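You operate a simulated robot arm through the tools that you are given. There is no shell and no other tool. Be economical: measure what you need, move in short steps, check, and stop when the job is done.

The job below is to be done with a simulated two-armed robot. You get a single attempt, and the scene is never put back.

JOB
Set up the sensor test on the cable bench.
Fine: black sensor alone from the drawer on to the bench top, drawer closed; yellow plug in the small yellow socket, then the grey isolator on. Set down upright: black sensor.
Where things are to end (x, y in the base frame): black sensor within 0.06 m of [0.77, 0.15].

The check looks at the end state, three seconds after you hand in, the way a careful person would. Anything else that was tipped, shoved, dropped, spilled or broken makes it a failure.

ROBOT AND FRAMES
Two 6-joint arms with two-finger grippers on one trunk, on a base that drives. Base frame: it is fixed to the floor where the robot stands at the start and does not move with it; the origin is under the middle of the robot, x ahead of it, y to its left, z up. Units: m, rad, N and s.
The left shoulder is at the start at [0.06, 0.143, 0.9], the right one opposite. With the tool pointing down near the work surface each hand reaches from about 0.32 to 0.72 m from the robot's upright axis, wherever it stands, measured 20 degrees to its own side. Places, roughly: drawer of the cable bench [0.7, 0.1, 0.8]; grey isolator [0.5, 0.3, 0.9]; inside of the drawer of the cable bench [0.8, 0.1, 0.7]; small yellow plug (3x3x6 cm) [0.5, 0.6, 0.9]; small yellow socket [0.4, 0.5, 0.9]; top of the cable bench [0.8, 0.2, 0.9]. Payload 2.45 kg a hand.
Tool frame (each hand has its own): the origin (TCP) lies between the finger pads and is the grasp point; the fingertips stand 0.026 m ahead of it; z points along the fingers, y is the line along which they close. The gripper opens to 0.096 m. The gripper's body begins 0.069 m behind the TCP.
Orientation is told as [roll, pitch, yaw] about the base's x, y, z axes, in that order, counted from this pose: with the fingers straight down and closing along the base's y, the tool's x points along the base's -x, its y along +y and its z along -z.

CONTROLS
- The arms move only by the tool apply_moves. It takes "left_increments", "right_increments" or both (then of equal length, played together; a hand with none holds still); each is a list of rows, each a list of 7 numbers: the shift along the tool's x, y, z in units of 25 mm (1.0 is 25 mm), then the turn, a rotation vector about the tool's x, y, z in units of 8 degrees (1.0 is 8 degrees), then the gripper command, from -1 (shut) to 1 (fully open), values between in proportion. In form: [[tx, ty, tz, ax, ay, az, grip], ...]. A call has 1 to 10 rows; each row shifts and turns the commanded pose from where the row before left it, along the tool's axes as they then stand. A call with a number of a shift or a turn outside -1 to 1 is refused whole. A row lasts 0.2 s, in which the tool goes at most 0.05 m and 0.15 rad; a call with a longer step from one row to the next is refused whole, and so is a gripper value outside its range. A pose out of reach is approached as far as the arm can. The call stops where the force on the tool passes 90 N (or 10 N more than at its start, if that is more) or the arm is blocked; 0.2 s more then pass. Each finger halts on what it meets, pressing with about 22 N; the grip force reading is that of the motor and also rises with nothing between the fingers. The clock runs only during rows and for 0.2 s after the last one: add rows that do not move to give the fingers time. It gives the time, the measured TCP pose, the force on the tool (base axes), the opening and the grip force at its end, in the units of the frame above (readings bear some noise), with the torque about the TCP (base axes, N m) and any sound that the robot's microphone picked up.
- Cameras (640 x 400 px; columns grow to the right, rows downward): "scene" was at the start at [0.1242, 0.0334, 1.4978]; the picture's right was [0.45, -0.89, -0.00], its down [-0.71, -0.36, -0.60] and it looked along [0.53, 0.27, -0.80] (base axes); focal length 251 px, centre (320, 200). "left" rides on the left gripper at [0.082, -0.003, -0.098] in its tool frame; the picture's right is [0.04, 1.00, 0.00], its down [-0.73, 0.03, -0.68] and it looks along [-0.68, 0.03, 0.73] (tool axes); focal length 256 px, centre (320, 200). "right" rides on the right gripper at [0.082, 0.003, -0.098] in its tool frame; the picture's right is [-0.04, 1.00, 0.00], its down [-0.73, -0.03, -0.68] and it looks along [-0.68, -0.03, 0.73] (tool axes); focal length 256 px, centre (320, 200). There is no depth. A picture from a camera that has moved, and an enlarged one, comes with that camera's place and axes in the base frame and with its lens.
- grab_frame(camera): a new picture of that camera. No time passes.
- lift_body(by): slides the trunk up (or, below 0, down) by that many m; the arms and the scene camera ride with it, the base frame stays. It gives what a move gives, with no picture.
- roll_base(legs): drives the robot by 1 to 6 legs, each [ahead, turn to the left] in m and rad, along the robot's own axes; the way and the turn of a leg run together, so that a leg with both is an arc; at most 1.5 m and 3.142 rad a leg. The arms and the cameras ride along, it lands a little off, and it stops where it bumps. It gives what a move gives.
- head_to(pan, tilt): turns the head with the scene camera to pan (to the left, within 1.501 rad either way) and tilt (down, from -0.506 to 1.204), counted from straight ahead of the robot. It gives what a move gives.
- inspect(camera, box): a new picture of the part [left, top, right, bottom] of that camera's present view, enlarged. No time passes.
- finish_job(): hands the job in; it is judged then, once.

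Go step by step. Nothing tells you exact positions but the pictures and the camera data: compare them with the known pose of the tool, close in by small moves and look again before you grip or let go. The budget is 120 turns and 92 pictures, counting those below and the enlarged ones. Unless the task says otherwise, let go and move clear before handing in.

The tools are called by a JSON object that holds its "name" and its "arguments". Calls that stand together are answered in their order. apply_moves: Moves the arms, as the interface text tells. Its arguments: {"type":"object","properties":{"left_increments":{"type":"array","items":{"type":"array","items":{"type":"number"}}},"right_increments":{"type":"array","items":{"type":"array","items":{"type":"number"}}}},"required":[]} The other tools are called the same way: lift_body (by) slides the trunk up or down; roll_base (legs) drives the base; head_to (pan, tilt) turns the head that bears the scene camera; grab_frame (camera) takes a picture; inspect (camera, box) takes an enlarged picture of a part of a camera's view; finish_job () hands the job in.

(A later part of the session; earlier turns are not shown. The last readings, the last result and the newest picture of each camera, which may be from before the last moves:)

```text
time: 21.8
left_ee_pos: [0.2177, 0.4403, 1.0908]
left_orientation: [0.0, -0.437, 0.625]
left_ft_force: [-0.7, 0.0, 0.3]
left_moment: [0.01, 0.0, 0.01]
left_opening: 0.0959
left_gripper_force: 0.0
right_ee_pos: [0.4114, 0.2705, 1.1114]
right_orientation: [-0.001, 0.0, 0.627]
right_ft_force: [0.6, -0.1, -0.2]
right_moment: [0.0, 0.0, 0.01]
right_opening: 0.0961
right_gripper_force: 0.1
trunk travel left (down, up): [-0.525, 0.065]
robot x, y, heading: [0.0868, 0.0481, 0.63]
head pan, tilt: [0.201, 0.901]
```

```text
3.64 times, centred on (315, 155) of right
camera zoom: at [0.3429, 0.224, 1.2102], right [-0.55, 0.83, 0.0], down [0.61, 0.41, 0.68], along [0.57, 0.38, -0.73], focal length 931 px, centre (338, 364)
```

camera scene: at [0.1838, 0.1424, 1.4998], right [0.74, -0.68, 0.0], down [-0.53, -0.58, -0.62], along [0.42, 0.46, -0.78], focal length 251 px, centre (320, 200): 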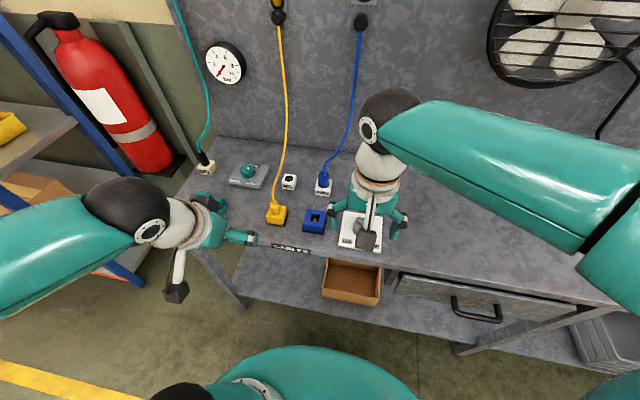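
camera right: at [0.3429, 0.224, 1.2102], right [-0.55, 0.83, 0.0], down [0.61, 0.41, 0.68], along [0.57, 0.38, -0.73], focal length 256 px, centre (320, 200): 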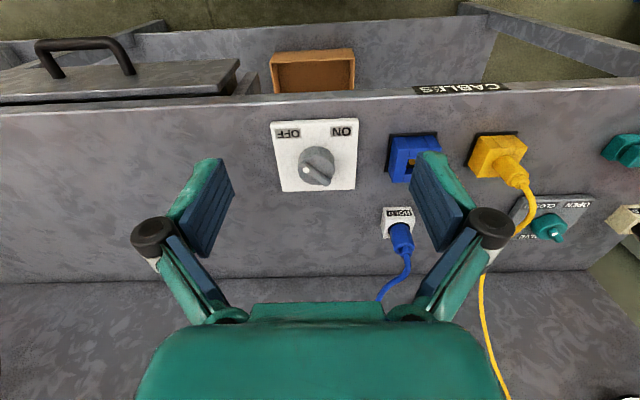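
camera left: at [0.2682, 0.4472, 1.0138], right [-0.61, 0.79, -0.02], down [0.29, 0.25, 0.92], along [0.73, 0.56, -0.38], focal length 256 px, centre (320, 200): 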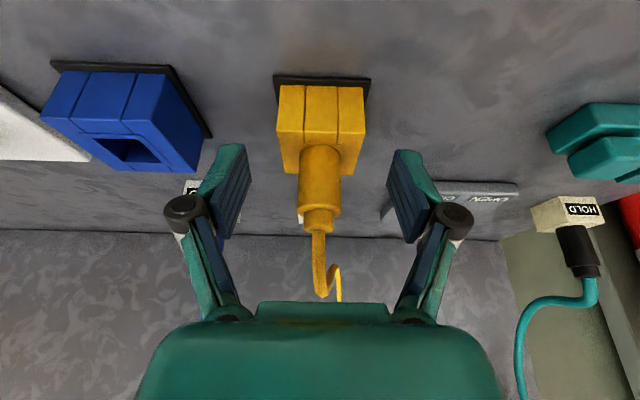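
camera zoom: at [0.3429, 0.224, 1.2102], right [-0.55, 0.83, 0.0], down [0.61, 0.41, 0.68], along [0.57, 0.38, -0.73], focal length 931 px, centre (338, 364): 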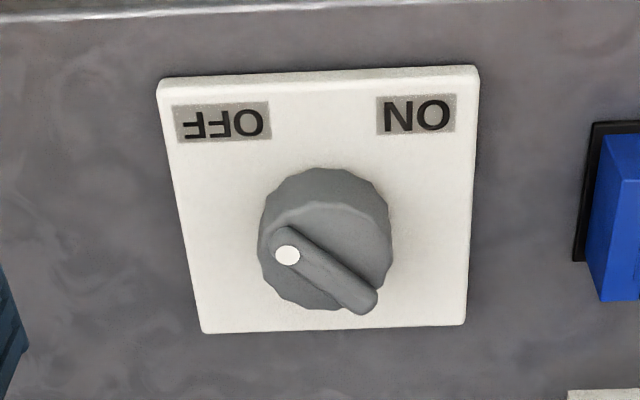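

The isolator's pointer is at OFF (near right) and must turn clockwise, seen from above, about 90° to ON (near left). I'll bring the right hand above the knob and pre-turn it by -45° to match the ridge.

{"name": "apply_moves", "arguments": {"right_increments": [[-0.81, -0.06, 0.65, 0, 0, 0, 1], [-0.81, -0.06, 0.65, 0, 0, 0, 1], [-0.81, -0.06, 0.65, 0, 0, 0, 1], [-0.81, -0.06, 0.65, 0, 0, 0, 1], [-0.81, -0.06, 0.65, 0, 0, 0, 1], [-0.81, -0.06, 0.65, 0, 0, 0, 1], [-0.81, -0.06, 0.65, 0, 0, 0, 1], [0, 0, 0, 0, 0, 0, 1]]}}

{"name": "apply_moves", "arguments": {"right_increments": [[0, 0, 0, 0, 0, -0.94, 0.3], [0, 0, 0, 0, 0, -0.94, 0.3], [0, 0, 0, 0, 0, -0.94, 0.3], [0, 0, 0, 0, 0, -0.94, 0.3], [0, 0, 0, 0, 0, -0.94, 0.3], [0, 0, 0, 0, 0, -0.94, 0.3], [0, 0, 0, 0, 0, 0, 0.3]]}}

{"name": "grab_frame", "arguments": {"camera": "right"}}

{"name": "inspect", "arguments": {"camera": "scene", "box": [290, 170, 450, 290]}}

```text
time: 23.6
left_ee_pos: [0.2208, 0.4407, 1.0893]
left_orientation: [0.0, -0.437, 0.627]
left_ft_force: [0.5, -0.4, 0.0]
left_moment: [0.03, 0.0, -0.02]
left_opening: 0.0958
left_gripper_force: 0.0
right_ee_pos: [0.5312, 0.3457, 0.9982]
right_orientation: [0.0, 0.0, 0.627]
right_ft_force: [0.1, 0.5, 0.5]
right_moment: [0.02, -0.03, -0.04]
right_opening: 0.0959
right_gripper_force: 0.0
trunk travel left (down, up): [-0.525, 0.065]
robot x, y, heading: [0.0848, 0.0512, 0.624]
head pan, tilt: [0.201, 0.901]
```

```text
time: 25.2
left_ee_pos: [0.2199, 0.4401, 1.0896]
left_orientation: [-0.001, -0.436, 0.626]
left_ft_force: [0.2, -0.3, 0.5]
left_moment: [0.01, 0.0, 0.01]
left_opening: 0.096
left_gripper_force: 0.1
right_ee_pos: [0.5318, 0.3446, 0.9973]
right_orientation: [-0.001, 0.001, 1.416]
right_ft_force: [0.2, 0.2, 0.4]
right_moment: [-0.01, -0.01, -0.02]
right_opening: 0.0624
right_gripper_force: 0.1
trunk travel left (down, up): [-0.525, 0.065]
robot x, y, heading: [0.0879, 0.0496, 0.625]
head pan, tilt: [0.201, 0.901]
```

```text
55 pictures are left
camera right: at [0.5155, 0.2638, 1.097], right [-0.98, 0.19, 0.0], down [0.14, 0.72, 0.68], along [0.13, 0.67, -0.73], focal length 256 px, centre (320, 200)
```

right: 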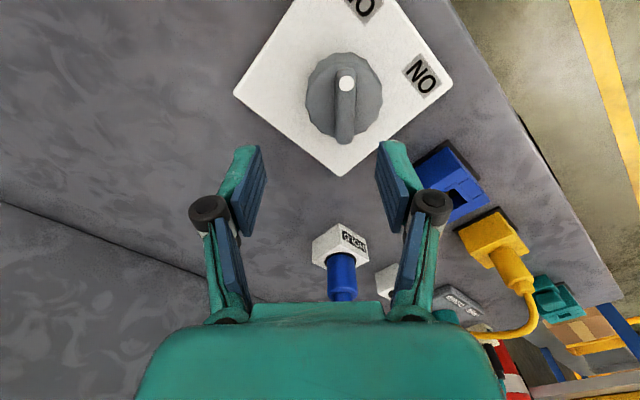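

```text
3.33 times, centred on (370, 230) of scene
camera zoom: at [0.1839, 0.1425, 1.4998], right [0.74, -0.68, 0.0], down [-0.53, -0.58, -0.62], along [0.42, 0.46, -0.78], focal length 836 px, centre (153, 100)
```

zoom: 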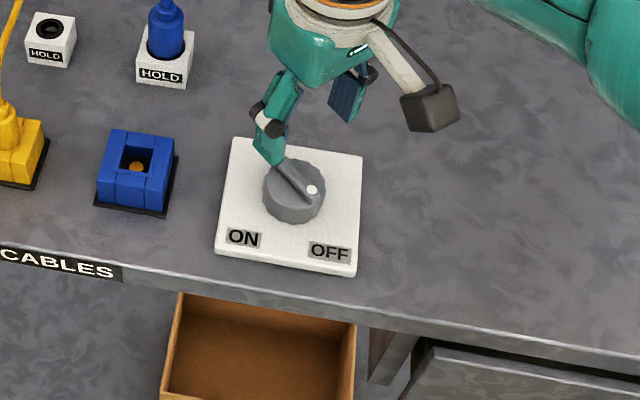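

The ridge lines up with the fingers' direction but lies about 15 mm to the fingers' +y side. I'll shift and lower part way.

{"name": "apply_moves", "arguments": {"right_increments": [[0, 0.3, 0.6, 0, 0, 0, 0.3], [0, 0.3, 0.6, 0, 0, 0, 0.3], [0, 0, 0, 0, 0, 0, 0.3]]}}

{"name": "inspect", "arguments": {"camera": "right", "box": [220, 40, 420, 240]}}

{"name": "inspect", "arguments": {"camera": "scene", "box": [310, 180, 410, 260]}}

```text
time: 26.0
left_ee_pos: [0.2195, 0.4397, 1.09]
left_orientation: [-0.001, -0.438, 0.626]
left_ft_force: [0.1, -0.2, -0.3]
left_moment: [0.01, 0.01, 0.01]
left_opening: 0.0959
left_gripper_force: 0.1
right_ee_pos: [0.5168, 0.3486, 0.969]
right_orientation: [0.0, 0.0, 1.415]
right_ft_force: [0.3, 1.1, -0.7]
right_moment: [-0.03, -0.03, -0.01]
right_opening: 0.0627
right_gripper_force: 0.0
trunk travel left (down, up): [-0.525, 0.065]
robot x, y, heading: [0.0893, 0.0505, 0.63]
head pan, tilt: [0.201, 0.901]
```

```text
2.00 times, centred on (320, 140) of right
camera zoom: at [0.5001, 0.2664, 1.0672], right [-0.98, 0.2, 0.0], down [0.14, 0.72, 0.68], along [0.13, 0.67, -0.73], focal length 512 px, centre (320, 320)
```

zoom: 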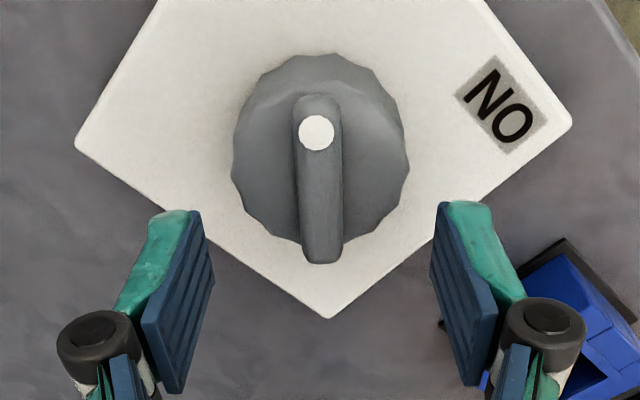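

```text
5.00 times, centred on (360, 220) of scene
camera zoom: at [0.1839, 0.1424, 1.4998], right [0.74, -0.68, 0.0], down [-0.53, -0.58, -0.62], along [0.42, 0.46, -0.78], focal length 1254 px, centre (120, 100)
```

zoom: 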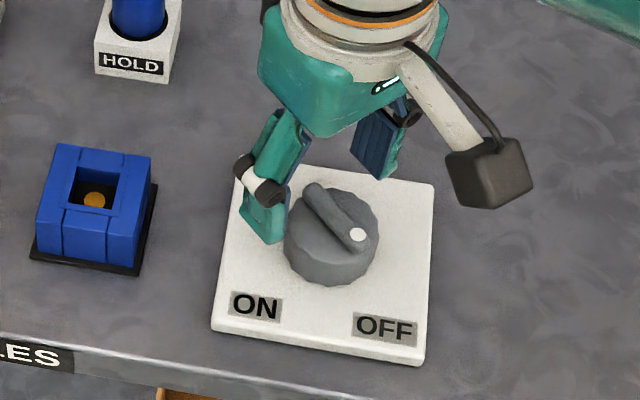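

Laterally centred on the ridge. Narrowing the fingers and lowering until just around the ridge.

{"name": "apply_moves", "arguments": {"right_increments": [[0.12, 0, 0, 0, 0, 0, -0.27], [0, 0, 0.4, 0, 0, 0, -0.27], [0, 0, 0.4, 0, 0, 0, -0.27], [0, 0, 0, 0, 0, 0, -0.27]]}}

{"name": "inspect", "arguments": {"camera": "right", "box": [220, 40, 420, 240]}}

```text
time: 27.0
left_ee_pos: [0.2161, 0.436, 1.0934]
left_orientation: [0.002, -0.44, 0.625]
left_ft_force: [0.3, -0.7, -0.2]
left_moment: [0.01, 0.01, 0.01]
left_opening: 0.0959
left_gripper_force: 0.1
right_ee_pos: [0.5206, 0.3436, 0.9627]
right_orientation: [-0.016, -0.027, 1.409]
right_ft_force: [6.5, -12.2, 89.0]
right_moment: [-1.26, -0.5, 0.18]
right_opening: 0.0416
right_gripper_force: 43.3
trunk travel left (down, up): [-0.525, 0.065]
robot x, y, heading: [0.084, 0.0489, 0.628]
head pan, tilt: [0.201, 0.901]
```

```text
2.00 times, centred on (320, 140) of right
camera zoom: at [0.501, 0.2595, 1.0595], right [-0.98, 0.2, -0.01], down [0.13, 0.7, 0.7], along [0.15, 0.68, -0.71], focal length 512 px, centre (320, 320)
```

zoom: 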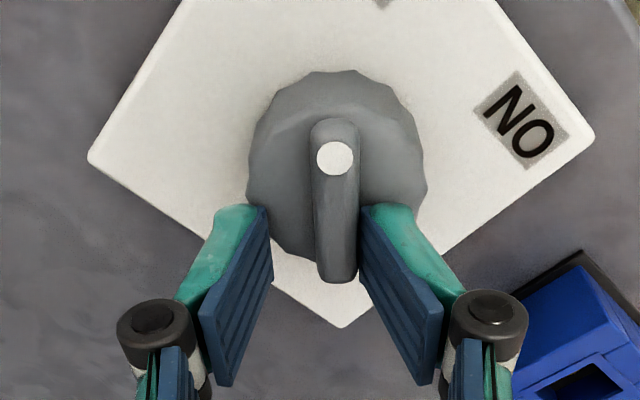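

Contact came earlier than expected (89 N), so the knob is taller than I took it for. Backing straight up and re-measuring.

{"name": "apply_moves", "arguments": {"right_increments": [[0, 0, -0.5, 0, 0, 0, -0.27], [0, 0, -0.5, 0, 0, 0, -0.27], [0, 0, 0, 0, 0, 0, -0.27]]}}

{"name": "inspect", "arguments": {"camera": "right", "box": [220, 40, 420, 240]}}

{"name": "inspect", "arguments": {"camera": "scene", "box": [310, 180, 410, 260]}}

```text
time: 27.8
left_ee_pos: [0.2203, 0.4406, 1.0894]
left_orientation: [0.0, -0.436, 0.625]
left_ft_force: [1.0, -0.3, 0.5]
left_moment: [-0.01, -0.01, 0.02]
left_opening: 0.0959
left_gripper_force: 0.1
right_ee_pos: [0.5179, 0.3438, 0.9718]
right_orientation: [0.004, 0.002, 1.414]
right_ft_force: [1.0, 0.7, -0.4]
right_moment: [-0.02, 0.03, 0.0]
right_opening: 0.0351
right_gripper_force: 0.0
trunk travel left (down, up): [-0.525, 0.065]
robot x, y, heading: [0.0846, 0.0495, 0.625]
head pan, tilt: [0.201, 0.901]
```

```text
2.00 times, centred on (320, 140) of right
camera zoom: at [0.5006, 0.2628, 1.0708], right [-0.98, 0.2, 0.0], down [0.15, 0.72, 0.68], along [0.13, 0.66, -0.74], focal length 512 px, centre (320, 320)
```

zoom: 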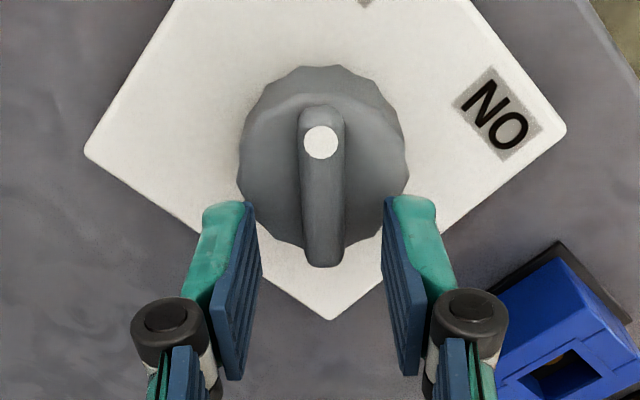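

```text
5.00 times, centred on (360, 220) of scene
camera zoom: at [0.1847, 0.1421, 1.4994], right [0.74, -0.68, 0.0], down [-0.53, -0.58, -0.62], along [0.42, 0.46, -0.78], focal length 1254 px, centre (120, 100)
```

zoom: 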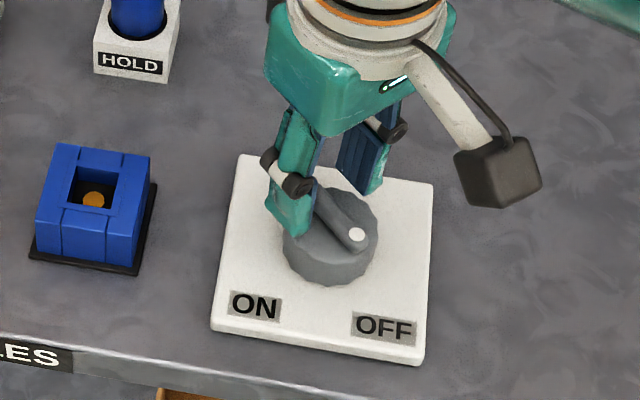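

Fingertips met the knob's disc, whose top is near z≈0.938, so the ridge stands above that. I'll centre on the ridge (12 mm toward its dot end), lower gently to just above the disc, and close.

{"name": "apply_moves", "arguments": {"right_increments": [[0.48, 0.02, 0, 0, 0, 0, -0.27], [0, 0, 0.1, 0, 0, 0, -0.27], [0, 0, 0.1, 0, 0, 0, -0.27], [0, 0, 0, 0, 0, 0, -0.27]]}}

{"name": "inspect", "arguments": {"camera": "right", "box": [220, 40, 420, 240]}}

```text
time: 28.8
left_ee_pos: [0.2191, 0.44, 1.0901]
left_orientation: [0.001, -0.436, 0.626]
left_ft_force: [-0.4, -0.8, -0.4]
left_moment: [-0.02, -0.01, 0.0]
left_opening: 0.0958
left_gripper_force: 0.1
right_ee_pos: [0.5156, 0.3327, 0.9677]
right_orientation: [0.0, 0.001, 1.413]
right_ft_force: [-0.2, 0.2, 0.4]
right_moment: [0.0, 0.01, 0.01]
right_opening: 0.0349
right_gripper_force: 0.2
trunk travel left (down, up): [-0.525, 0.065]
robot x, y, heading: [0.0859, 0.049, 0.632]
head pan, tilt: [0.201, 0.901]
```

```text
2.00 times, centred on (320, 140) of right
camera zoom: at [0.4979, 0.2516, 1.0668], right [-0.98, 0.2, 0.0], down [0.14, 0.72, 0.68], along [0.13, 0.67, -0.73], focal length 512 px, centre (320, 320)
```

zoom: 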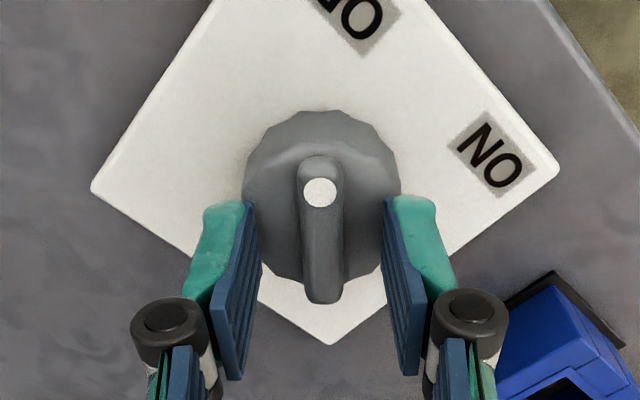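

{"name": "apply_moves", "arguments": {"right_increments": [[0.32, 0.04, 0, 0, 0, 0, -0.27], [0, 0, 0, 0, 0, 0, -0.6], [0, 0, 0, 0, 0, 0, -1], [0, 0, 0, 0, 0, 0, -1]]}}

{"name": "inspect", "arguments": {"camera": "right", "box": [220, 40, 420, 240]}}

```text
time: 29.8
left_ee_pos: [0.2209, 0.4411, 1.0914]
left_orientation: [0.001, -0.437, 0.625]
left_ft_force: [0.0, 0.3, 0.5]
left_moment: [-0.01, 0.0, 0.01]
left_opening: 0.0959
left_gripper_force: 0.1
right_ee_pos: [0.5123, 0.3268, 0.9677]
right_orientation: [0.0, 0.0, 1.415]
right_ft_force: [1.8, -0.7, -1.3]
right_moment: [-0.03, -0.07, 0.0]
right_opening: 0.0117
right_gripper_force: 38.5
trunk travel left (down, up): [-0.525, 0.065]
robot x, y, heading: [0.0854, 0.0491, 0.628]
head pan, tilt: [0.201, 0.901]
```

```text
2.00 times, centred on (320, 140) of right
camera zoom: at [0.496, 0.2441, 1.0669], right [-0.98, 0.2, 0.0], down [0.14, 0.72, 0.68], along [0.13, 0.67, -0.73], focal length 512 px, centre (320, 320)
```

zoom: 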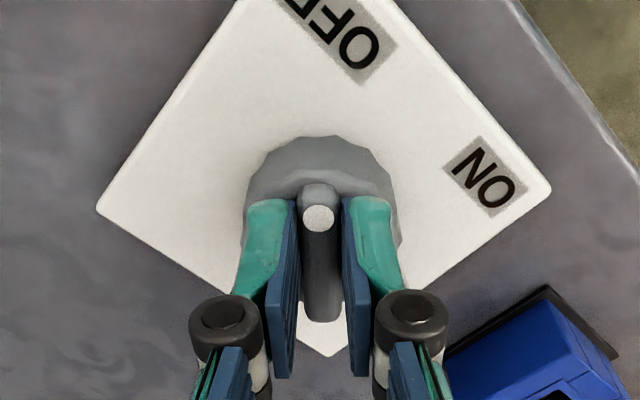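

Ridge gripped (11.7 mm). Turning it clockwise 80°, then checking.

{"name": "apply_moves", "arguments": {"right_increments": [[0, 0, 0, 0, 0, 1, -1], [0, 0, 0, 0, 0, 1, -1], [0, 0, 0, 0, 0, 1, -1], [0, 0, 0, 0, 0, 1, -1], [0, 0, 0, 0, 0, 1, -1], [0, 0, 0, 0, 0, 1, -1], [0, 0, 0, 0, 0, 1, -1], [0, 0, 0, 0, 0, 1, -1], [0, 0, 0, 0, 0, 1, -1], [0, 0, 0, 0, 0, 1, -1]]}}

{"name": "inspect", "arguments": {"camera": "scene", "box": [310, 180, 410, 260]}}

{"name": "grab_frame", "arguments": {"camera": "right"}}

```text
time: 32.0
left_ee_pos: [0.2173, 0.4448, 1.0889]
left_orientation: [-0.006, -0.436, 0.63]
left_ft_force: [-0.1, 0.0, 0.6]
left_moment: [-0.04, 0.03, 0.04]
left_opening: 0.0959
left_gripper_force: 0.0
right_ee_pos: [0.5087, 0.333, 0.9694]
right_orientation: [0.007, 0.003, 0.015]
right_ft_force: [-25.1, 36.2, -12.0]
right_moment: [0.74, 0.8, 0.18]
right_opening: 0.0121
right_gripper_force: 39.2
trunk travel left (down, up): [-0.525, 0.065]
robot x, y, heading: [0.0879, 0.0512, 0.628]
head pan, tilt: [0.201, 0.901]
```

```text
5.00 times, centred on (360, 220) of scene
camera zoom: at [0.1814, 0.1481, 1.4996], right [0.74, -0.68, 0.0], down [-0.53, -0.58, -0.62], along [0.42, 0.45, -0.79], focal length 1254 px, centre (120, 100)
```

zoom: 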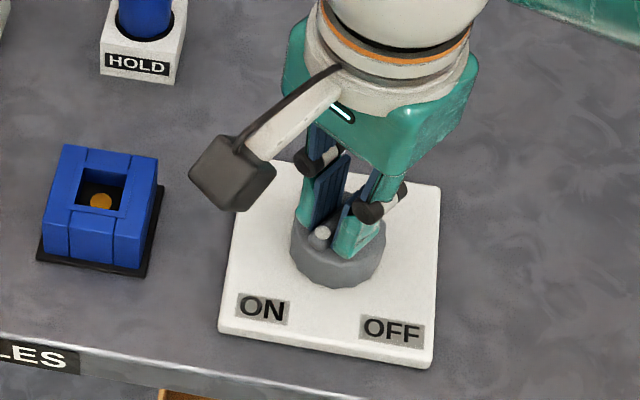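

```text
45 pictures are left
camera right: at [0.4263, 0.3323, 1.0679], right [0.03, 1.0, 0.01], down [0.74, -0.02, 0.68], along [0.68, -0.01, -0.74], focal length 256 px, centre (320, 200)
```

right: 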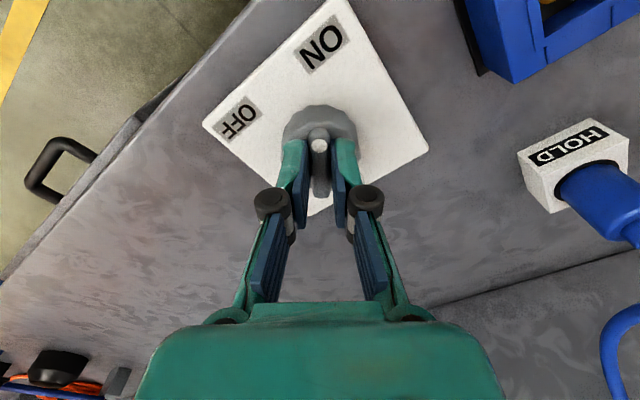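

It turned with the grip; a side load built up from a slight axis offset. I'll relieve that offset and finish the last ~12° of turn.

{"name": "apply_moves", "arguments": {"right_increments": [[0.1, 0.2, 0, 0, 0, 0.5, -1], [0.04, 0.06, 0, 0, 0, 1, -1], [0, 0, 0, 0, 0, 0.3, -1], [0, 0, 0, 0, 0, 0, -1]]}}

{"name": "grab_frame", "arguments": {"camera": "right"}}

```text
time: 33.0
left_ee_pos: [0.2183, 0.4423, 1.0903]
left_orientation: [-0.002, -0.436, 0.627]
left_ft_force: [0.4, 0.4, 0.1]
left_moment: [-0.01, 0.02, 0.01]
left_opening: 0.096
left_gripper_force: 0.0
right_ee_pos: [0.5089, 0.3335, 0.9674]
right_orientation: [0.002, 0.0, -0.237]
right_ft_force: [-7.5, 16.2, 1.4]
right_moment: [0.44, 0.98, 1.04]
right_opening: 0.0134
right_gripper_force: 39.5
trunk travel left (down, up): [-0.525, 0.065]
robot x, y, heading: [0.0849, 0.0518, 0.629]
head pan, tilt: [0.201, 0.901]
```

```text
44 pictures are left
camera right: at [0.4294, 0.3542, 1.0677], right [0.27, 0.96, 0.0], down [0.71, -0.2, 0.68], along [0.65, -0.18, -0.73], focal length 256 px, centre (320, 200)
```

right: 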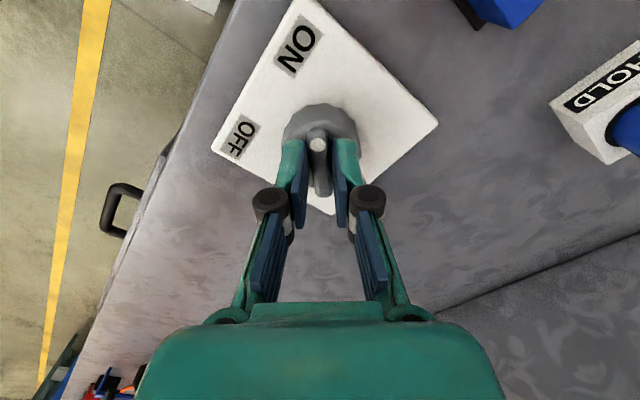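

The turn met its end stop (torque rose) after ~94°. Releasing, lifting, and checking the pointer.

{"name": "apply_moves", "arguments": {"right_increments": [[0, 0, 0, 0, 0, -0.3, -0.6], [0, 0, 0, 0, 0, 0, -0.2], [0, 0, 0, 0, 0, 0, 0], [0, 0, -0.8, 0, 0, 0, 0.2], [0, 0, -0.9, 0, 0, 0, 0.3], [0, 0, -0.9, 0, 0, 0, 1], [0, 0, -0.9, 0, 0, 0, 1]]}}

{"name": "inspect", "arguments": {"camera": "scene", "box": [310, 170, 410, 250]}}

```text
time: 34.6
left_ee_pos: [0.2198, 0.4408, 1.0884]
left_orientation: [0.0, -0.436, 0.626]
left_ft_force: [0.2, -0.6, 0.1]
left_moment: [-0.01, 0.03, 0.01]
left_opening: 0.096
left_gripper_force: 0.1
right_ee_pos: [0.5103, 0.3311, 1.0559]
right_orientation: [-0.001, 0.001, -0.195]
right_ft_force: [-0.1, 0.0, 0.4]
right_moment: [-0.02, 0.01, 0.0]
right_opening: 0.0958
right_gripper_force: 0.0
trunk travel left (down, up): [-0.525, 0.065]
robot x, y, heading: [0.0854, 0.0526, 0.631]
head pan, tilt: [0.201, 0.901]
```

```text
5.00 times, centred on (360, 210) of scene
camera zoom: at [0.1836, 0.1423, 1.4998], right [0.74, -0.68, 0.0], down [-0.53, -0.58, -0.62], along [0.42, 0.46, -0.78], focal length 1254 px, centre (120, 150)
```

zoom: 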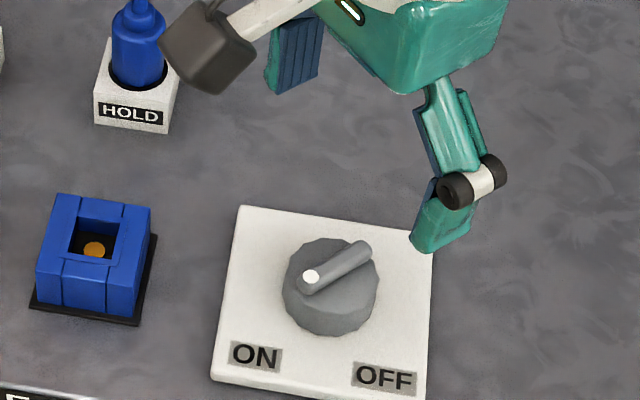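

The pointer is at ON. Now I'll fold the right hand back up and in, square it, and prepare to drive to the drawer (handle estimated near (0.62, 0.0)).

{"name": "apply_moves", "arguments": {"right_increments": [[0, 0, -0.6, 0, 0, -1, 1], [0, 0, -0.6, 0, 0, -1, 1], [0, 0, -0.6, 0, 0, -1, 1], [0, 0, -0.6, 0, 0, -1, 1], [0, 0, -0.6, 0, 0, -1, 1], [0, 0, -0.6, 0, 0, -0.9, 1]]}}

{"name": "apply_moves", "arguments": {"right_increments": [[0.9, 0, 0, 0, 0, 0, 1], [0.9, 0, 0, 0, 0, 0, 1], [0.9, 0, 0, 0, 0, 0, 1], [0.9, 0, 0, 0, 0, 0, 1], [0.9, 0, 0, 0, 0, 0, 1], [0.9, 0, 0, 0, 0, 0, 1], [0.9, 0, 0, 0, 0, 0, 1]], "left_increments": [[0, 0.3, -0.5, 0, 0.7, 0, 1], [0, 0.3, -0.5, 0, 0.7, 0, 1], [0, 0.3, -0.5, 0, 0.7, 0, 1], [0, 0.3, -0.5, 0, 0.7, 0, 1], [0, 0, -0.5, 0, 0.32, 0, 1], [0, 0, 0, 0, 0, 0, 1], [0, 0, 0, 0, 0, 0, 1]]}}

{"name": "roll_base", "arguments": {"legs": [[0, 0.765], [-0.347, 0], [0, -0.765]]}}

{"name": "head_to", "arguments": {"pan": -0.15, "tilt": 0.8}}

{"name": "grab_frame", "arguments": {"camera": "scene"}}

{"name": "grab_frame", "arguments": {"camera": "right"}}

```text
time: 36.0
left_ee_pos: [0.219, 0.441, 1.0903]
left_orientation: [0.0, -0.438, 0.625]
left_ft_force: [-0.3, 0.3, 0.2]
left_moment: [0.0, -0.01, -0.03]
left_opening: 0.096
left_gripper_force: 0.1
right_ee_pos: [0.5066, 0.3307, 1.1467]
right_orientation: [-0.001, 0.001, 0.634]
right_ft_force: [-0.9, -0.2, 0.3]
right_moment: [0.02, 0.0, 0.01]
right_opening: 0.096
right_gripper_force: 0.1
trunk travel left (down, up): [-0.525, 0.065]
robot x, y, heading: [0.0875, 0.0495, 0.628]
head pan, tilt: [0.201, 0.901]
```

```text
time: 37.6
left_ee_pos: [0.1899, 0.4572, 1.1507]
left_orientation: [-0.001, -0.001, 0.626]
left_ft_force: [-0.6, -0.1, 0.2]
left_moment: [0.0, 0.01, -0.02]
left_opening: 0.096
left_gripper_force: 0.0
right_ee_pos: [0.3799, 0.2391, 1.1457]
right_orientation: [0.0, -0.001, 0.634]
right_ft_force: [-0.2, -1.5, 0.9]
right_moment: [-0.01, -0.02, 0.0]
right_opening: 0.0961
right_gripper_force: 0.0
trunk travel left (down, up): [-0.525, 0.065]
robot x, y, heading: [0.0869, 0.0515, 0.625]
head pan, tilt: [0.201, 0.901]
```

```text
time: 44.5
left_ee_pos: [0.1287, 0.1148, 1.1498]
left_orientation: [-0.001, 0.0, 0.633]
left_ft_force: [0.2, -0.1, -0.7]
left_moment: [-0.03, 0.0, -0.02]
left_opening: 0.0959
left_gripper_force: 0.1
right_ee_pos: [0.3212, -0.0999, 1.1454]
right_orientation: [0.001, 0.0, 0.638]
right_ft_force: [0.4, -0.8, -0.1]
right_moment: [-0.02, 0.03, -0.01]
right_opening: 0.0959
right_gripper_force: 0.1
trunk travel left (down, up): [-0.525, 0.065]
robot x, y, heading: [0.0163, -0.2763, 0.638]
head pan, tilt: [0.201, 0.901]
```

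```text
time: 45.3
left_ee_pos: [0.1269, 0.1167, 1.1503]
left_orientation: [-0.001, 0.001, 0.631]
left_ft_force: [0.5, 0.1, -0.4]
left_moment: [-0.02, 0.01, 0.01]
left_opening: 0.096
left_gripper_force: 0.1
right_ee_pos: [0.3211, -0.0995, 1.1471]
right_orientation: [-0.001, 0.0, 0.637]
right_ft_force: [-0.4, 0.7, -0.4]
right_moment: [-0.01, -0.05, -0.05]
right_opening: 0.0957
right_gripper_force: 0.1
trunk travel left (down, up): [-0.525, 0.065]
robot x, y, heading: [0.0176, -0.2763, 0.636]
head pan, tilt: [-0.15, 0.799]
```

```text
42 pictures are left
camera scene: at [0.1351, -0.2025, 1.5077], right [0.47, -0.88, 0.0], down [-0.63, -0.34, -0.7], along [0.62, 0.33, -0.72], focal length 251 px, centre (320, 200)
```

scene: 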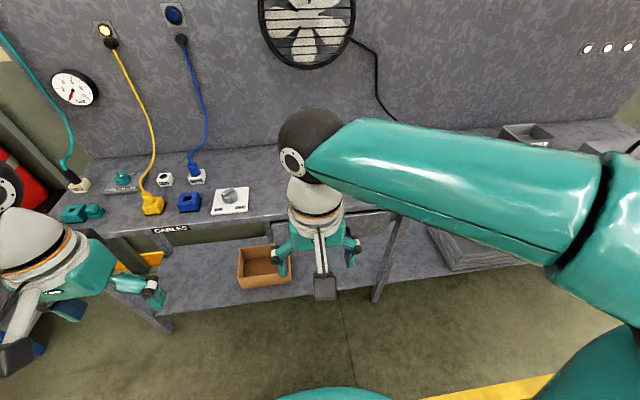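

```text
41 pictures are left
camera right: at [0.2524, -0.1467, 1.2453], right [-0.56, 0.83, 0.0], down [0.61, 0.41, 0.68], along [0.56, 0.38, -0.73], focal length 256 px, centre (320, 200)
```

right: 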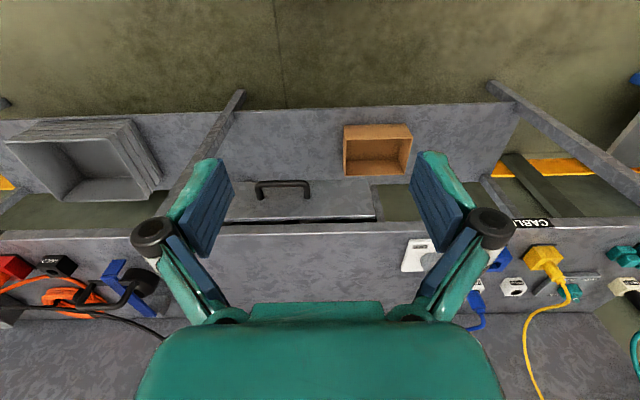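

I'm in front of the drawer: its bow handle bar is near (0.612, -0.009, 0.787), projecting about 4 cm. I'll move the right hand forward and turn it to point horizontally at the bench with the fingers closing vertically.

{"name": "apply_moves", "arguments": {"right_increments": [[-1, -0.48, 0.5, 0, 0, 0, 1], [-1, -0.48, 0.5, 0, 0, 0, 1], [-1, -0.48, 0.5, 0, 0, 0, 1], [-1, -0.48, 0.5, 0, 0, 0, 1], [-1, -0.48, 0.5, 0, 0, 0, 1], [-1, -0.48, 0.5, 0, 0, 0, 1], [-1, -0.48, 0.5, 0, 0, 0, 1], [-0.6, -0.48, 0.5, 0, 0, 0, 1]]}}

{"name": "apply_moves", "arguments": {"right_increments": [[0, 0, 0, -0.577, -0.577, 0.577, 1], [0, 0, 0, -0.577, -0.577, 0.577, 1], [0, 0, 0, -0.577, -0.577, 0.577, 1], [0, 0, 0, -0.577, -0.577, 0.577, 1], [0, 0, 0, -0.577, -0.577, 0.577, 1], [0, 0, 0, -0.577, -0.577, 0.577, 1], [0, 0, 0, -0.577, -0.577, 0.577, 1], [0, 0, 0, -0.577, -0.577, 0.577, 1]]}}

{"name": "apply_moves", "arguments": {"right_increments": [[0, 0, 0, -0.577, -0.577, 0.577, 1], [0, 0, 0, -0.577, -0.577, 0.577, 1], [0, 0, 0, -0.577, -0.577, 0.577, 1], [0, 0, 0, -0.577, -0.577, 0.577, 1], [0, 0, 0, -0.577, -0.577, 0.577, 1], [0, 0, 0, -0.577, -0.577, 0.577, 1], [0, 0, 0, -0.577, -0.577, 0.577, 1], [0, 0, 0, 0, 0, 0, 1]]}}

{"name": "grab_frame", "arguments": {"camera": "scene"}}

```text
time: 47.1
left_ee_pos: [0.1286, 0.1176, 1.15]
left_orientation: [-0.001, -0.001, 0.633]
left_ft_force: [-0.9, 1.0, -0.3]
left_moment: [-0.01, 0.03, -0.01]
left_opening: 0.096
left_gripper_force: 0.0
right_ee_pos: [0.5314, -0.064, 1.0457]
right_orientation: [-0.001, 0.002, 0.636]
right_ft_force: [-0.1, -0.1, 0.2]
right_moment: [0.02, -0.01, -0.02]
right_opening: 0.0956
right_gripper_force: 0.0
trunk travel left (down, up): [-0.525, 0.065]
robot x, y, heading: [0.0175, -0.2784, 0.639]
head pan, tilt: [-0.15, 0.799]
```

```text
time: 48.9
left_ee_pos: [0.1283, 0.1167, 1.1508]
left_orientation: [-0.003, -0.002, 0.632]
left_ft_force: [-0.1, 0.9, -0.9]
left_moment: [-0.01, 0.03, 0.03]
left_opening: 0.0961
left_gripper_force: 0.0
right_ee_pos: [0.5328, -0.0643, 1.0466]
right_orientation: [0.818, -0.345, -0.191]
right_ft_force: [0.3, -0.6, 0.7]
right_moment: [-0.02, -0.01, -0.02]
right_opening: 0.096
right_gripper_force: 0.1
trunk travel left (down, up): [-0.525, 0.065]
robot x, y, heading: [0.0169, -0.276, 0.636]
head pan, tilt: [-0.15, 0.799]
```

```text
time: 50.7
left_ee_pos: [0.1278, 0.1167, 1.15]
left_orientation: [0.0, 0.0, 0.632]
left_ft_force: [-0.4, 0.0, 0.2]
left_moment: [0.05, 0.03, 0.03]
left_opening: 0.0957
left_gripper_force: 0.2
right_ee_pos: [0.5299, -0.0638, 1.0466]
right_orientation: [1.569, 0.002, -0.934]
right_ft_force: [-0.1, -0.1, 1.3]
right_moment: [-0.02, 0.02, -0.02]
right_opening: 0.0957
right_gripper_force: 0.0
trunk travel left (down, up): [-0.525, 0.065]
robot x, y, heading: [0.0144, -0.2808, 0.634]
head pan, tilt: [-0.15, 0.799]
```

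```text
40 pictures are left
camera scene: at [0.1354, -0.2035, 1.5078], right [0.47, -0.88, 0.0], down [-0.63, -0.34, -0.7], along [0.62, 0.33, -0.72], focal length 251 px, centre (320, 200)
```

scene: 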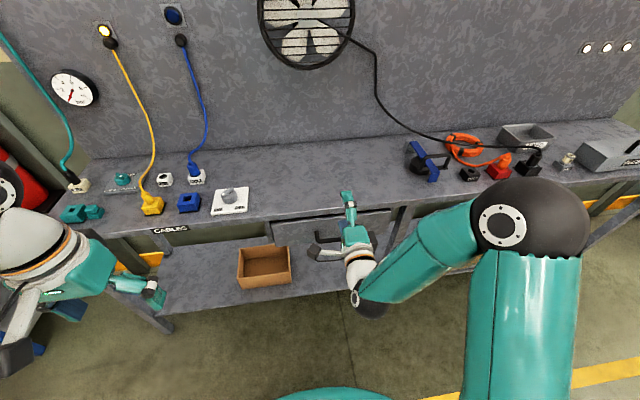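

Orientation is right. Lowering to handle height in front of the drawer.

{"name": "apply_moves", "arguments": {"right_increments": [[0, -1, 0, 0, 0, 0, 1], [0, -1, 0, 0, 0, 0, 1], [0, -1, 0, 0, 0, 0, 1], [0, -1, 0, 0, 0, 0, 1], [0, -1, 0, 0, 0, 0, 1], [0, -1, 0, 0, 0, 0, 1], [0, -1, 0, 0, 0, 0, 1], [0, -1, 0, 0, 0, 0, 1], [0, -1, 0, 0, 0, 0, 1], [0, -1, 0, 0, 0, 0, 1]]}}

{"name": "grab_frame", "arguments": {"camera": "right"}}

{"name": "inspect", "arguments": {"camera": "scene", "box": [260, 180, 440, 320]}}

```text
time: 52.9
left_ee_pos: [0.1275, 0.1166, 1.149]
left_orientation: [-0.001, 0.001, 0.631]
left_ft_force: [1.2, -0.4, -0.6]
left_moment: [0.01, 0.01, -0.01]
left_opening: 0.0959
left_gripper_force: 0.1
right_ee_pos: [0.5305, -0.0645, 0.7965]
right_orientation: [1.57, 0.0, -0.935]
right_ft_force: [1.0, 0.0, -0.8]
right_moment: [0.0, 0.0, 0.0]
right_opening: 0.096
right_gripper_force: 0.1
trunk travel left (down, up): [-0.525, 0.065]
robot x, y, heading: [0.0155, -0.2747, 0.632]
head pan, tilt: [-0.15, 0.799]
```

```text
39 pictures are left
camera right: at [0.4029, -0.0583, 0.8], right [0.02, -0.03, 1.0], down [-0.11, -0.99, -0.03], along [0.99, -0.11, -0.03], focal length 256 px, centre (320, 200)
```

right: 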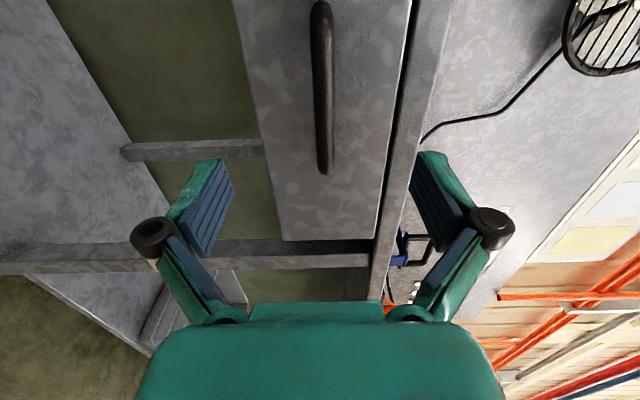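

```text
2.86 times, centred on (350, 250) of scene
camera zoom: at [0.1361, -0.203, 1.5077], right [0.47, -0.88, 0.0], down [-0.63, -0.34, -0.7], along [0.62, 0.33, -0.72], focal length 716 px, centre (234, 57)
```

zoom: 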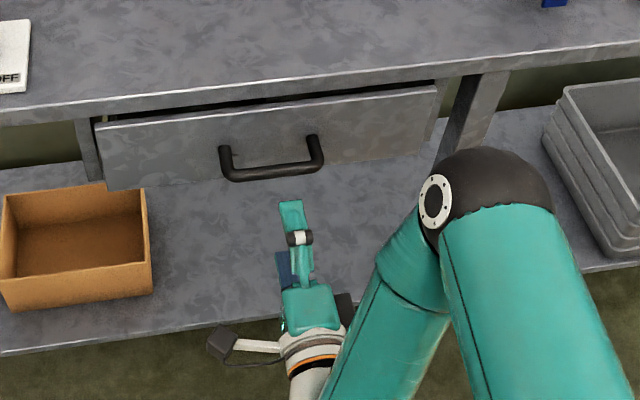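

The hand is level with the handle and at its middle. Advancing 9 cm and gripping the bar.

{"name": "apply_moves", "arguments": {"right_increments": [[0, 0, 0.9, 0, 0, 0, 1], [0, 0, 0.9, 0, 0, 0, 1], [0, 0, 0.9, 0, 0, 0, 1], [0, 0, 0.85, 0, 0, 0, 1], [0, 0, 0, 0, 0, 0, 1]]}}

{"name": "grab_frame", "arguments": {"camera": "right"}}

{"name": "inspect", "arguments": {"camera": "scene", "box": [260, 180, 440, 320]}}

```text
time: 54.1
left_ee_pos: [0.1278, 0.1168, 1.1507]
left_orientation: [0.001, 0.0, 0.631]
left_ft_force: [-0.1, -0.1, -0.4]
left_moment: [-0.03, -0.01, 0.01]
left_opening: 0.0959
left_gripper_force: 0.0
right_ee_pos: [0.6034, -0.0104, 0.7966]
right_orientation: [1.572, 0.001, -0.934]
right_ft_force: [-0.7, -0.8, -0.7]
right_moment: [-0.02, 0.01, 0.01]
right_opening: 0.0959
right_gripper_force: 0.0
trunk travel left (down, up): [-0.525, 0.065]
robot x, y, heading: [0.0178, -0.2773, 0.641]
head pan, tilt: [-0.15, 0.799]
```

```text
37 pictures are left
camera right: at [0.4748, -0.0056, 0.8006], right [0.02, -0.03, 1.0], down [-0.11, -0.99, -0.03], along [0.99, -0.11, -0.03], focal length 256 px, centre (320, 200)
```

right: 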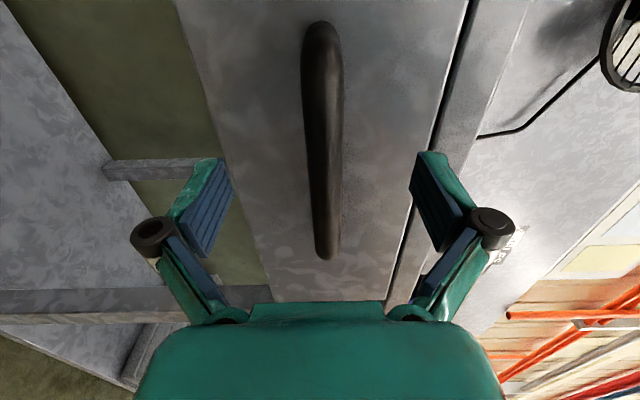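

```text
2.86 times, centred on (350, 250) of scene
camera zoom: at [0.1357, -0.203, 1.5078], right [0.47, -0.88, 0.0], down [-0.63, -0.34, -0.7], along [0.62, 0.33, -0.72], focal length 716 px, centre (234, 57)
```

zoom: 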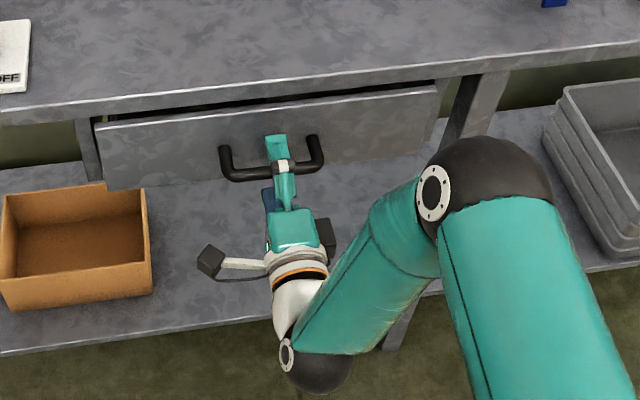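

{"name": "apply_moves", "arguments": {"right_increments": [[0, 0, 0, 0, 0, 0, 0], [0, 0, 0, 0, 0, 0, -1], [0, 0, 0, 0, 0, 0, -1], [0, 0, 0, 0, 0, 0, -1], [0, 0, 0, 0, 0, 0, -1]]}}

{"name": "apply_moves", "arguments": {"right_increments": [[0, 0, -0.5, 0, 0, 0, -1], [0, 0, -0.8, 0, 0, 0, -1], [0, 0, -0.8, 0, 0, 0, -1], [0, 0, 0, 0, 0, 0, -1]]}}

{"name": "grab_frame", "arguments": {"camera": "scene"}}

```text
time: 55.3
left_ee_pos: [0.1271, 0.1151, 1.1515]
left_orientation: [0.0, -0.001, 0.631]
left_ft_force: [0.6, 0.2, -0.1]
left_moment: [0.02, 0.03, 0.02]
left_opening: 0.096
left_gripper_force: 0.1
right_ee_pos: [0.6021, -0.0116, 0.7995]
right_orientation: [1.578, 0.001, -0.933]
right_ft_force: [1.7, 0.0, 15.5]
right_moment: [0.0, 0.04, 0.31]
right_opening: 0.0144
right_gripper_force: 40.8
trunk travel left (down, up): [-0.525, 0.065]
robot x, y, heading: [0.0158, -0.2751, 0.638]
head pan, tilt: [-0.15, 0.799]
```

```text
time: 56.3
left_ee_pos: [0.1257, 0.1156, 1.1518]
left_orientation: [0.0, 0.0, 0.633]
left_ft_force: [0.9, 0.6, 0.0]
left_moment: [0.01, 0.01, 0.01]
left_opening: 0.096
left_gripper_force: 0.1
right_ee_pos: [0.5591, -0.0426, 0.8003]
right_orientation: [1.579, 0.0, -0.934]
right_ft_force: [0.7, -0.8, 26.9]
right_moment: [-0.07, 0.07, 0.79]
right_opening: 0.0145
right_gripper_force: 40.7
trunk travel left (down, up): [-0.525, 0.065]
robot x, y, heading: [0.0188, -0.2766, 0.638]
head pan, tilt: [-0.15, 0.799]
```

```text
35 pictures are left
camera scene: at [0.1329, -0.2044, 1.5082], right [0.47, -0.88, 0.0], down [-0.63, -0.33, -0.7], along [0.62, 0.33, -0.72], focal length 251 px, centre (320, 200)
```

scene: 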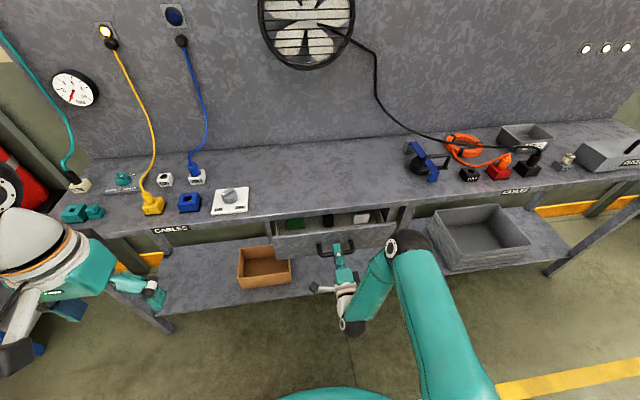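

The drawer slides and I see green, black and white items inside. Pulling further.

{"name": "apply_moves", "arguments": {"right_increments": [[0, 0.12, -0.8, 0, 0, 0, -1], [0, 0, -0.8, 0, 0, 0, -1], [0, 0, -0.8, 0, 0, 0, -1], [0, 0, -0.8, 0, 0, 0, -1], [0, 0, -0.8, 0, 0, 0, -1], [0, 0, -0.8, 0, 0, 0, -1], [0, 0, 0, 0, 0, 0, -1]]}}

{"name": "inspect", "arguments": {"camera": "scene", "box": [240, 180, 440, 330]}}

```text
time: 57.9
left_ee_pos: [0.1274, 0.1171, 1.15]
left_orientation: [0.0, -0.001, 0.631]
left_ft_force: [-0.1, 0.4, 0.6]
left_moment: [-0.01, 0.01, 0.0]
left_opening: 0.0962
left_gripper_force: 0.1
right_ee_pos: [0.5219, -0.0719, 0.7986]
right_orientation: [1.568, -0.001, -0.933]
right_ft_force: [-2.0, 0.8, 11.3]
right_moment: [-0.01, 0.02, -0.6]
right_opening: 0.0147
right_gripper_force: 40.6
right hand out of reach, approached as far as the arm can: row 3, 4, 5, 6
trunk travel left (down, up): [-0.525, 0.065]
robot x, y, heading: [0.0161, -0.2765, 0.638]
head pan, tilt: [-0.15, 0.799]
```

```text
2.67 times, centred on (340, 255) of scene
camera zoom: at [0.1345, -0.2034, 1.5078], right [0.47, -0.88, 0.0], down [-0.63, -0.34, -0.7], along [0.62, 0.33, -0.72], focal length 669 px, centre (267, 53)
```

zoom: 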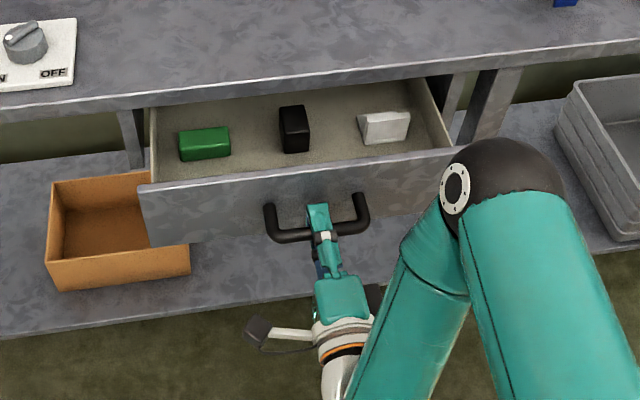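

The arm is at its folding limit after 10 cm; the black sensor stands in the middle of the drawer. I'll pull the rest by rolling the base back while holding the handle.

{"name": "roll_base", "arguments": {"legs": [[-0.11, 0]]}}

{"name": "grab_frame", "arguments": {"camera": "scene"}}

```text
time: 59.1
left_ee_pos: [0.0376, 0.051, 1.1522]
left_orientation: [-0.002, -0.002, 0.632]
left_ft_force: [-1.2, 0.2, 0.9]
left_moment: [0.03, -0.03, 0.0]
left_opening: 0.0957
left_gripper_force: 0.1
right_ee_pos: [0.4311, -0.1374, 0.7999]
right_orientation: [1.569, 0.001, -0.932]
right_ft_force: [-2.9, 1.9, 4.4]
right_moment: [-0.05, -0.08, 0.15]
right_opening: 0.014
right_gripper_force: 40.7
trunk travel left (down, up): [-0.525, 0.065]
robot x, y, heading: [-0.0716, -0.341, 0.638]
head pan, tilt: [-0.15, 0.799]
```

```text
33 pictures are left
camera scene: at [0.045, -0.2695, 1.508], right [0.47, -0.88, 0.0], down [-0.63, -0.33, -0.7], along [0.62, 0.33, -0.72], focal length 251 px, centre (320, 200)
```

scene: 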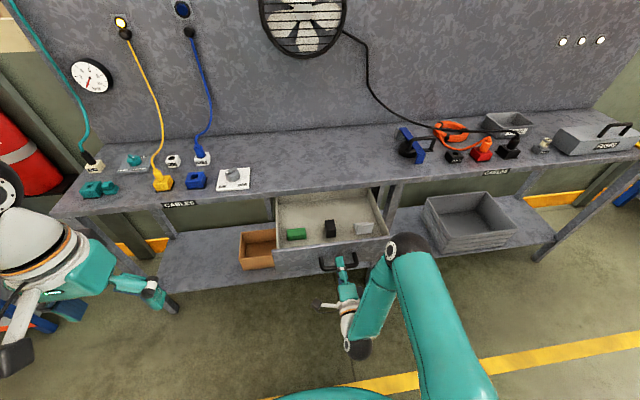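

Drawer is about 21 cm open with the sensor clearly exposed. I'll release the handle, back off by base, then lift the right hand up and aside.

{"name": "apply_moves", "arguments": {"right_increments": [[0, 0, 0, 0, 0, 0, 0], [0, 0, 0, 0, 0, 0, 1], [0, 0, 0, 0, 0, 0, 1], [0, 0, 0, 0, 0, 0, 1]]}}

{"name": "roll_base", "arguments": {"legs": [[-0.06, 0]]}}

{"name": "apply_moves", "arguments": {"right_increments": [[-0.4, 1, 0, 0, 0, 0, 0], [-0.8, 1, 0, 0, 0, 0, 0], [-0.8, 1, 0, 0, 0, 0, 0], [-0.8, 1, 0, 0, 0, 0, 0], [-0.8, 1, 0, 0, 0, 0, 0], [-0.8, 1, 0, 0, 0, 0, 0], [-0.8, 1, 0, 0, 0, 0, 0], [-0.8, 1, 0, 0, 0, 0, 0]]}}

{"name": "grab_frame", "arguments": {"camera": "scene"}}

```text
time: 60.1
left_ee_pos: [0.0398, 0.0517, 1.1511]
left_orientation: [-0.001, -0.001, 0.632]
left_ft_force: [-0.8, 0.1, 1.1]
left_moment: [0.0, -0.03, -0.01]
left_opening: 0.0957
left_gripper_force: 0.1
right_ee_pos: [0.4332, -0.1366, 0.7988]
right_orientation: [1.566, 0.0, -0.933]
right_ft_force: [-0.2, -0.2, -0.3]
right_moment: [0.0, -0.01, 0.03]
right_opening: 0.096
right_gripper_force: 0.2
trunk travel left (down, up): [-0.525, 0.065]
robot x, y, heading: [-0.0701, -0.3446, 0.639]
head pan, tilt: [-0.15, 0.799]
```

```text
time: 61.0
left_ee_pos: [-0.0104, 0.0152, 1.1516]
left_orientation: [0.0, -0.003, 0.632]
left_ft_force: [-0.7, -0.8, 0.0]
left_moment: [0.04, -0.06, 0.02]
left_opening: 0.096
left_gripper_force: 0.1
right_ee_pos: [0.3827, -0.1737, 0.7997]
right_orientation: [1.569, 0.0, -0.933]
right_ft_force: [0.3, -1.1, 0.2]
right_moment: [0.02, 0.02, 0.0]
right_opening: 0.0962
right_gripper_force: 0.0
trunk travel left (down, up): [-0.525, 0.065]
robot x, y, heading: [-0.1225, -0.3757, 0.639]
head pan, tilt: [-0.15, 0.799]
```

```text
time: 62.9
left_ee_pos: [-0.0091, 0.0159, 1.1514]
left_orientation: [0.001, -0.002, 0.63]
left_ft_force: [-0.1, 0.1, -0.3]
left_moment: [0.03, -0.02, 0.02]
left_opening: 0.096
left_gripper_force: 0.0
right_ee_pos: [0.4727, -0.2941, 0.9989]
right_orientation: [1.564, 0.001, -0.93]
right_ft_force: [-0.8, 0.0, -0.2]
right_moment: [0.0, -0.01, 0.01]
right_opening: 0.0481
right_gripper_force: 0.0
trunk travel left (down, up): [-0.525, 0.065]
robot x, y, heading: [-0.1191, -0.3781, 0.639]
head pan, tilt: [-0.15, 0.799]
```

```text
32 pictures are left
camera scene: at [-0.002, -0.3049, 1.5078], right [0.47, -0.88, 0.0], down [-0.63, -0.34, -0.7], along [0.62, 0.33, -0.72], focal length 251 px, centre (320, 200)
```

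scene: 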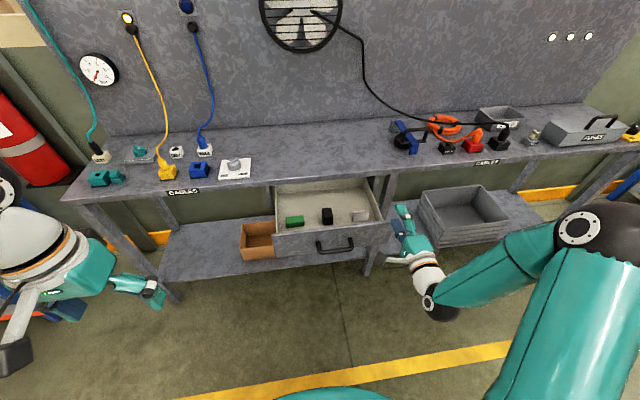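

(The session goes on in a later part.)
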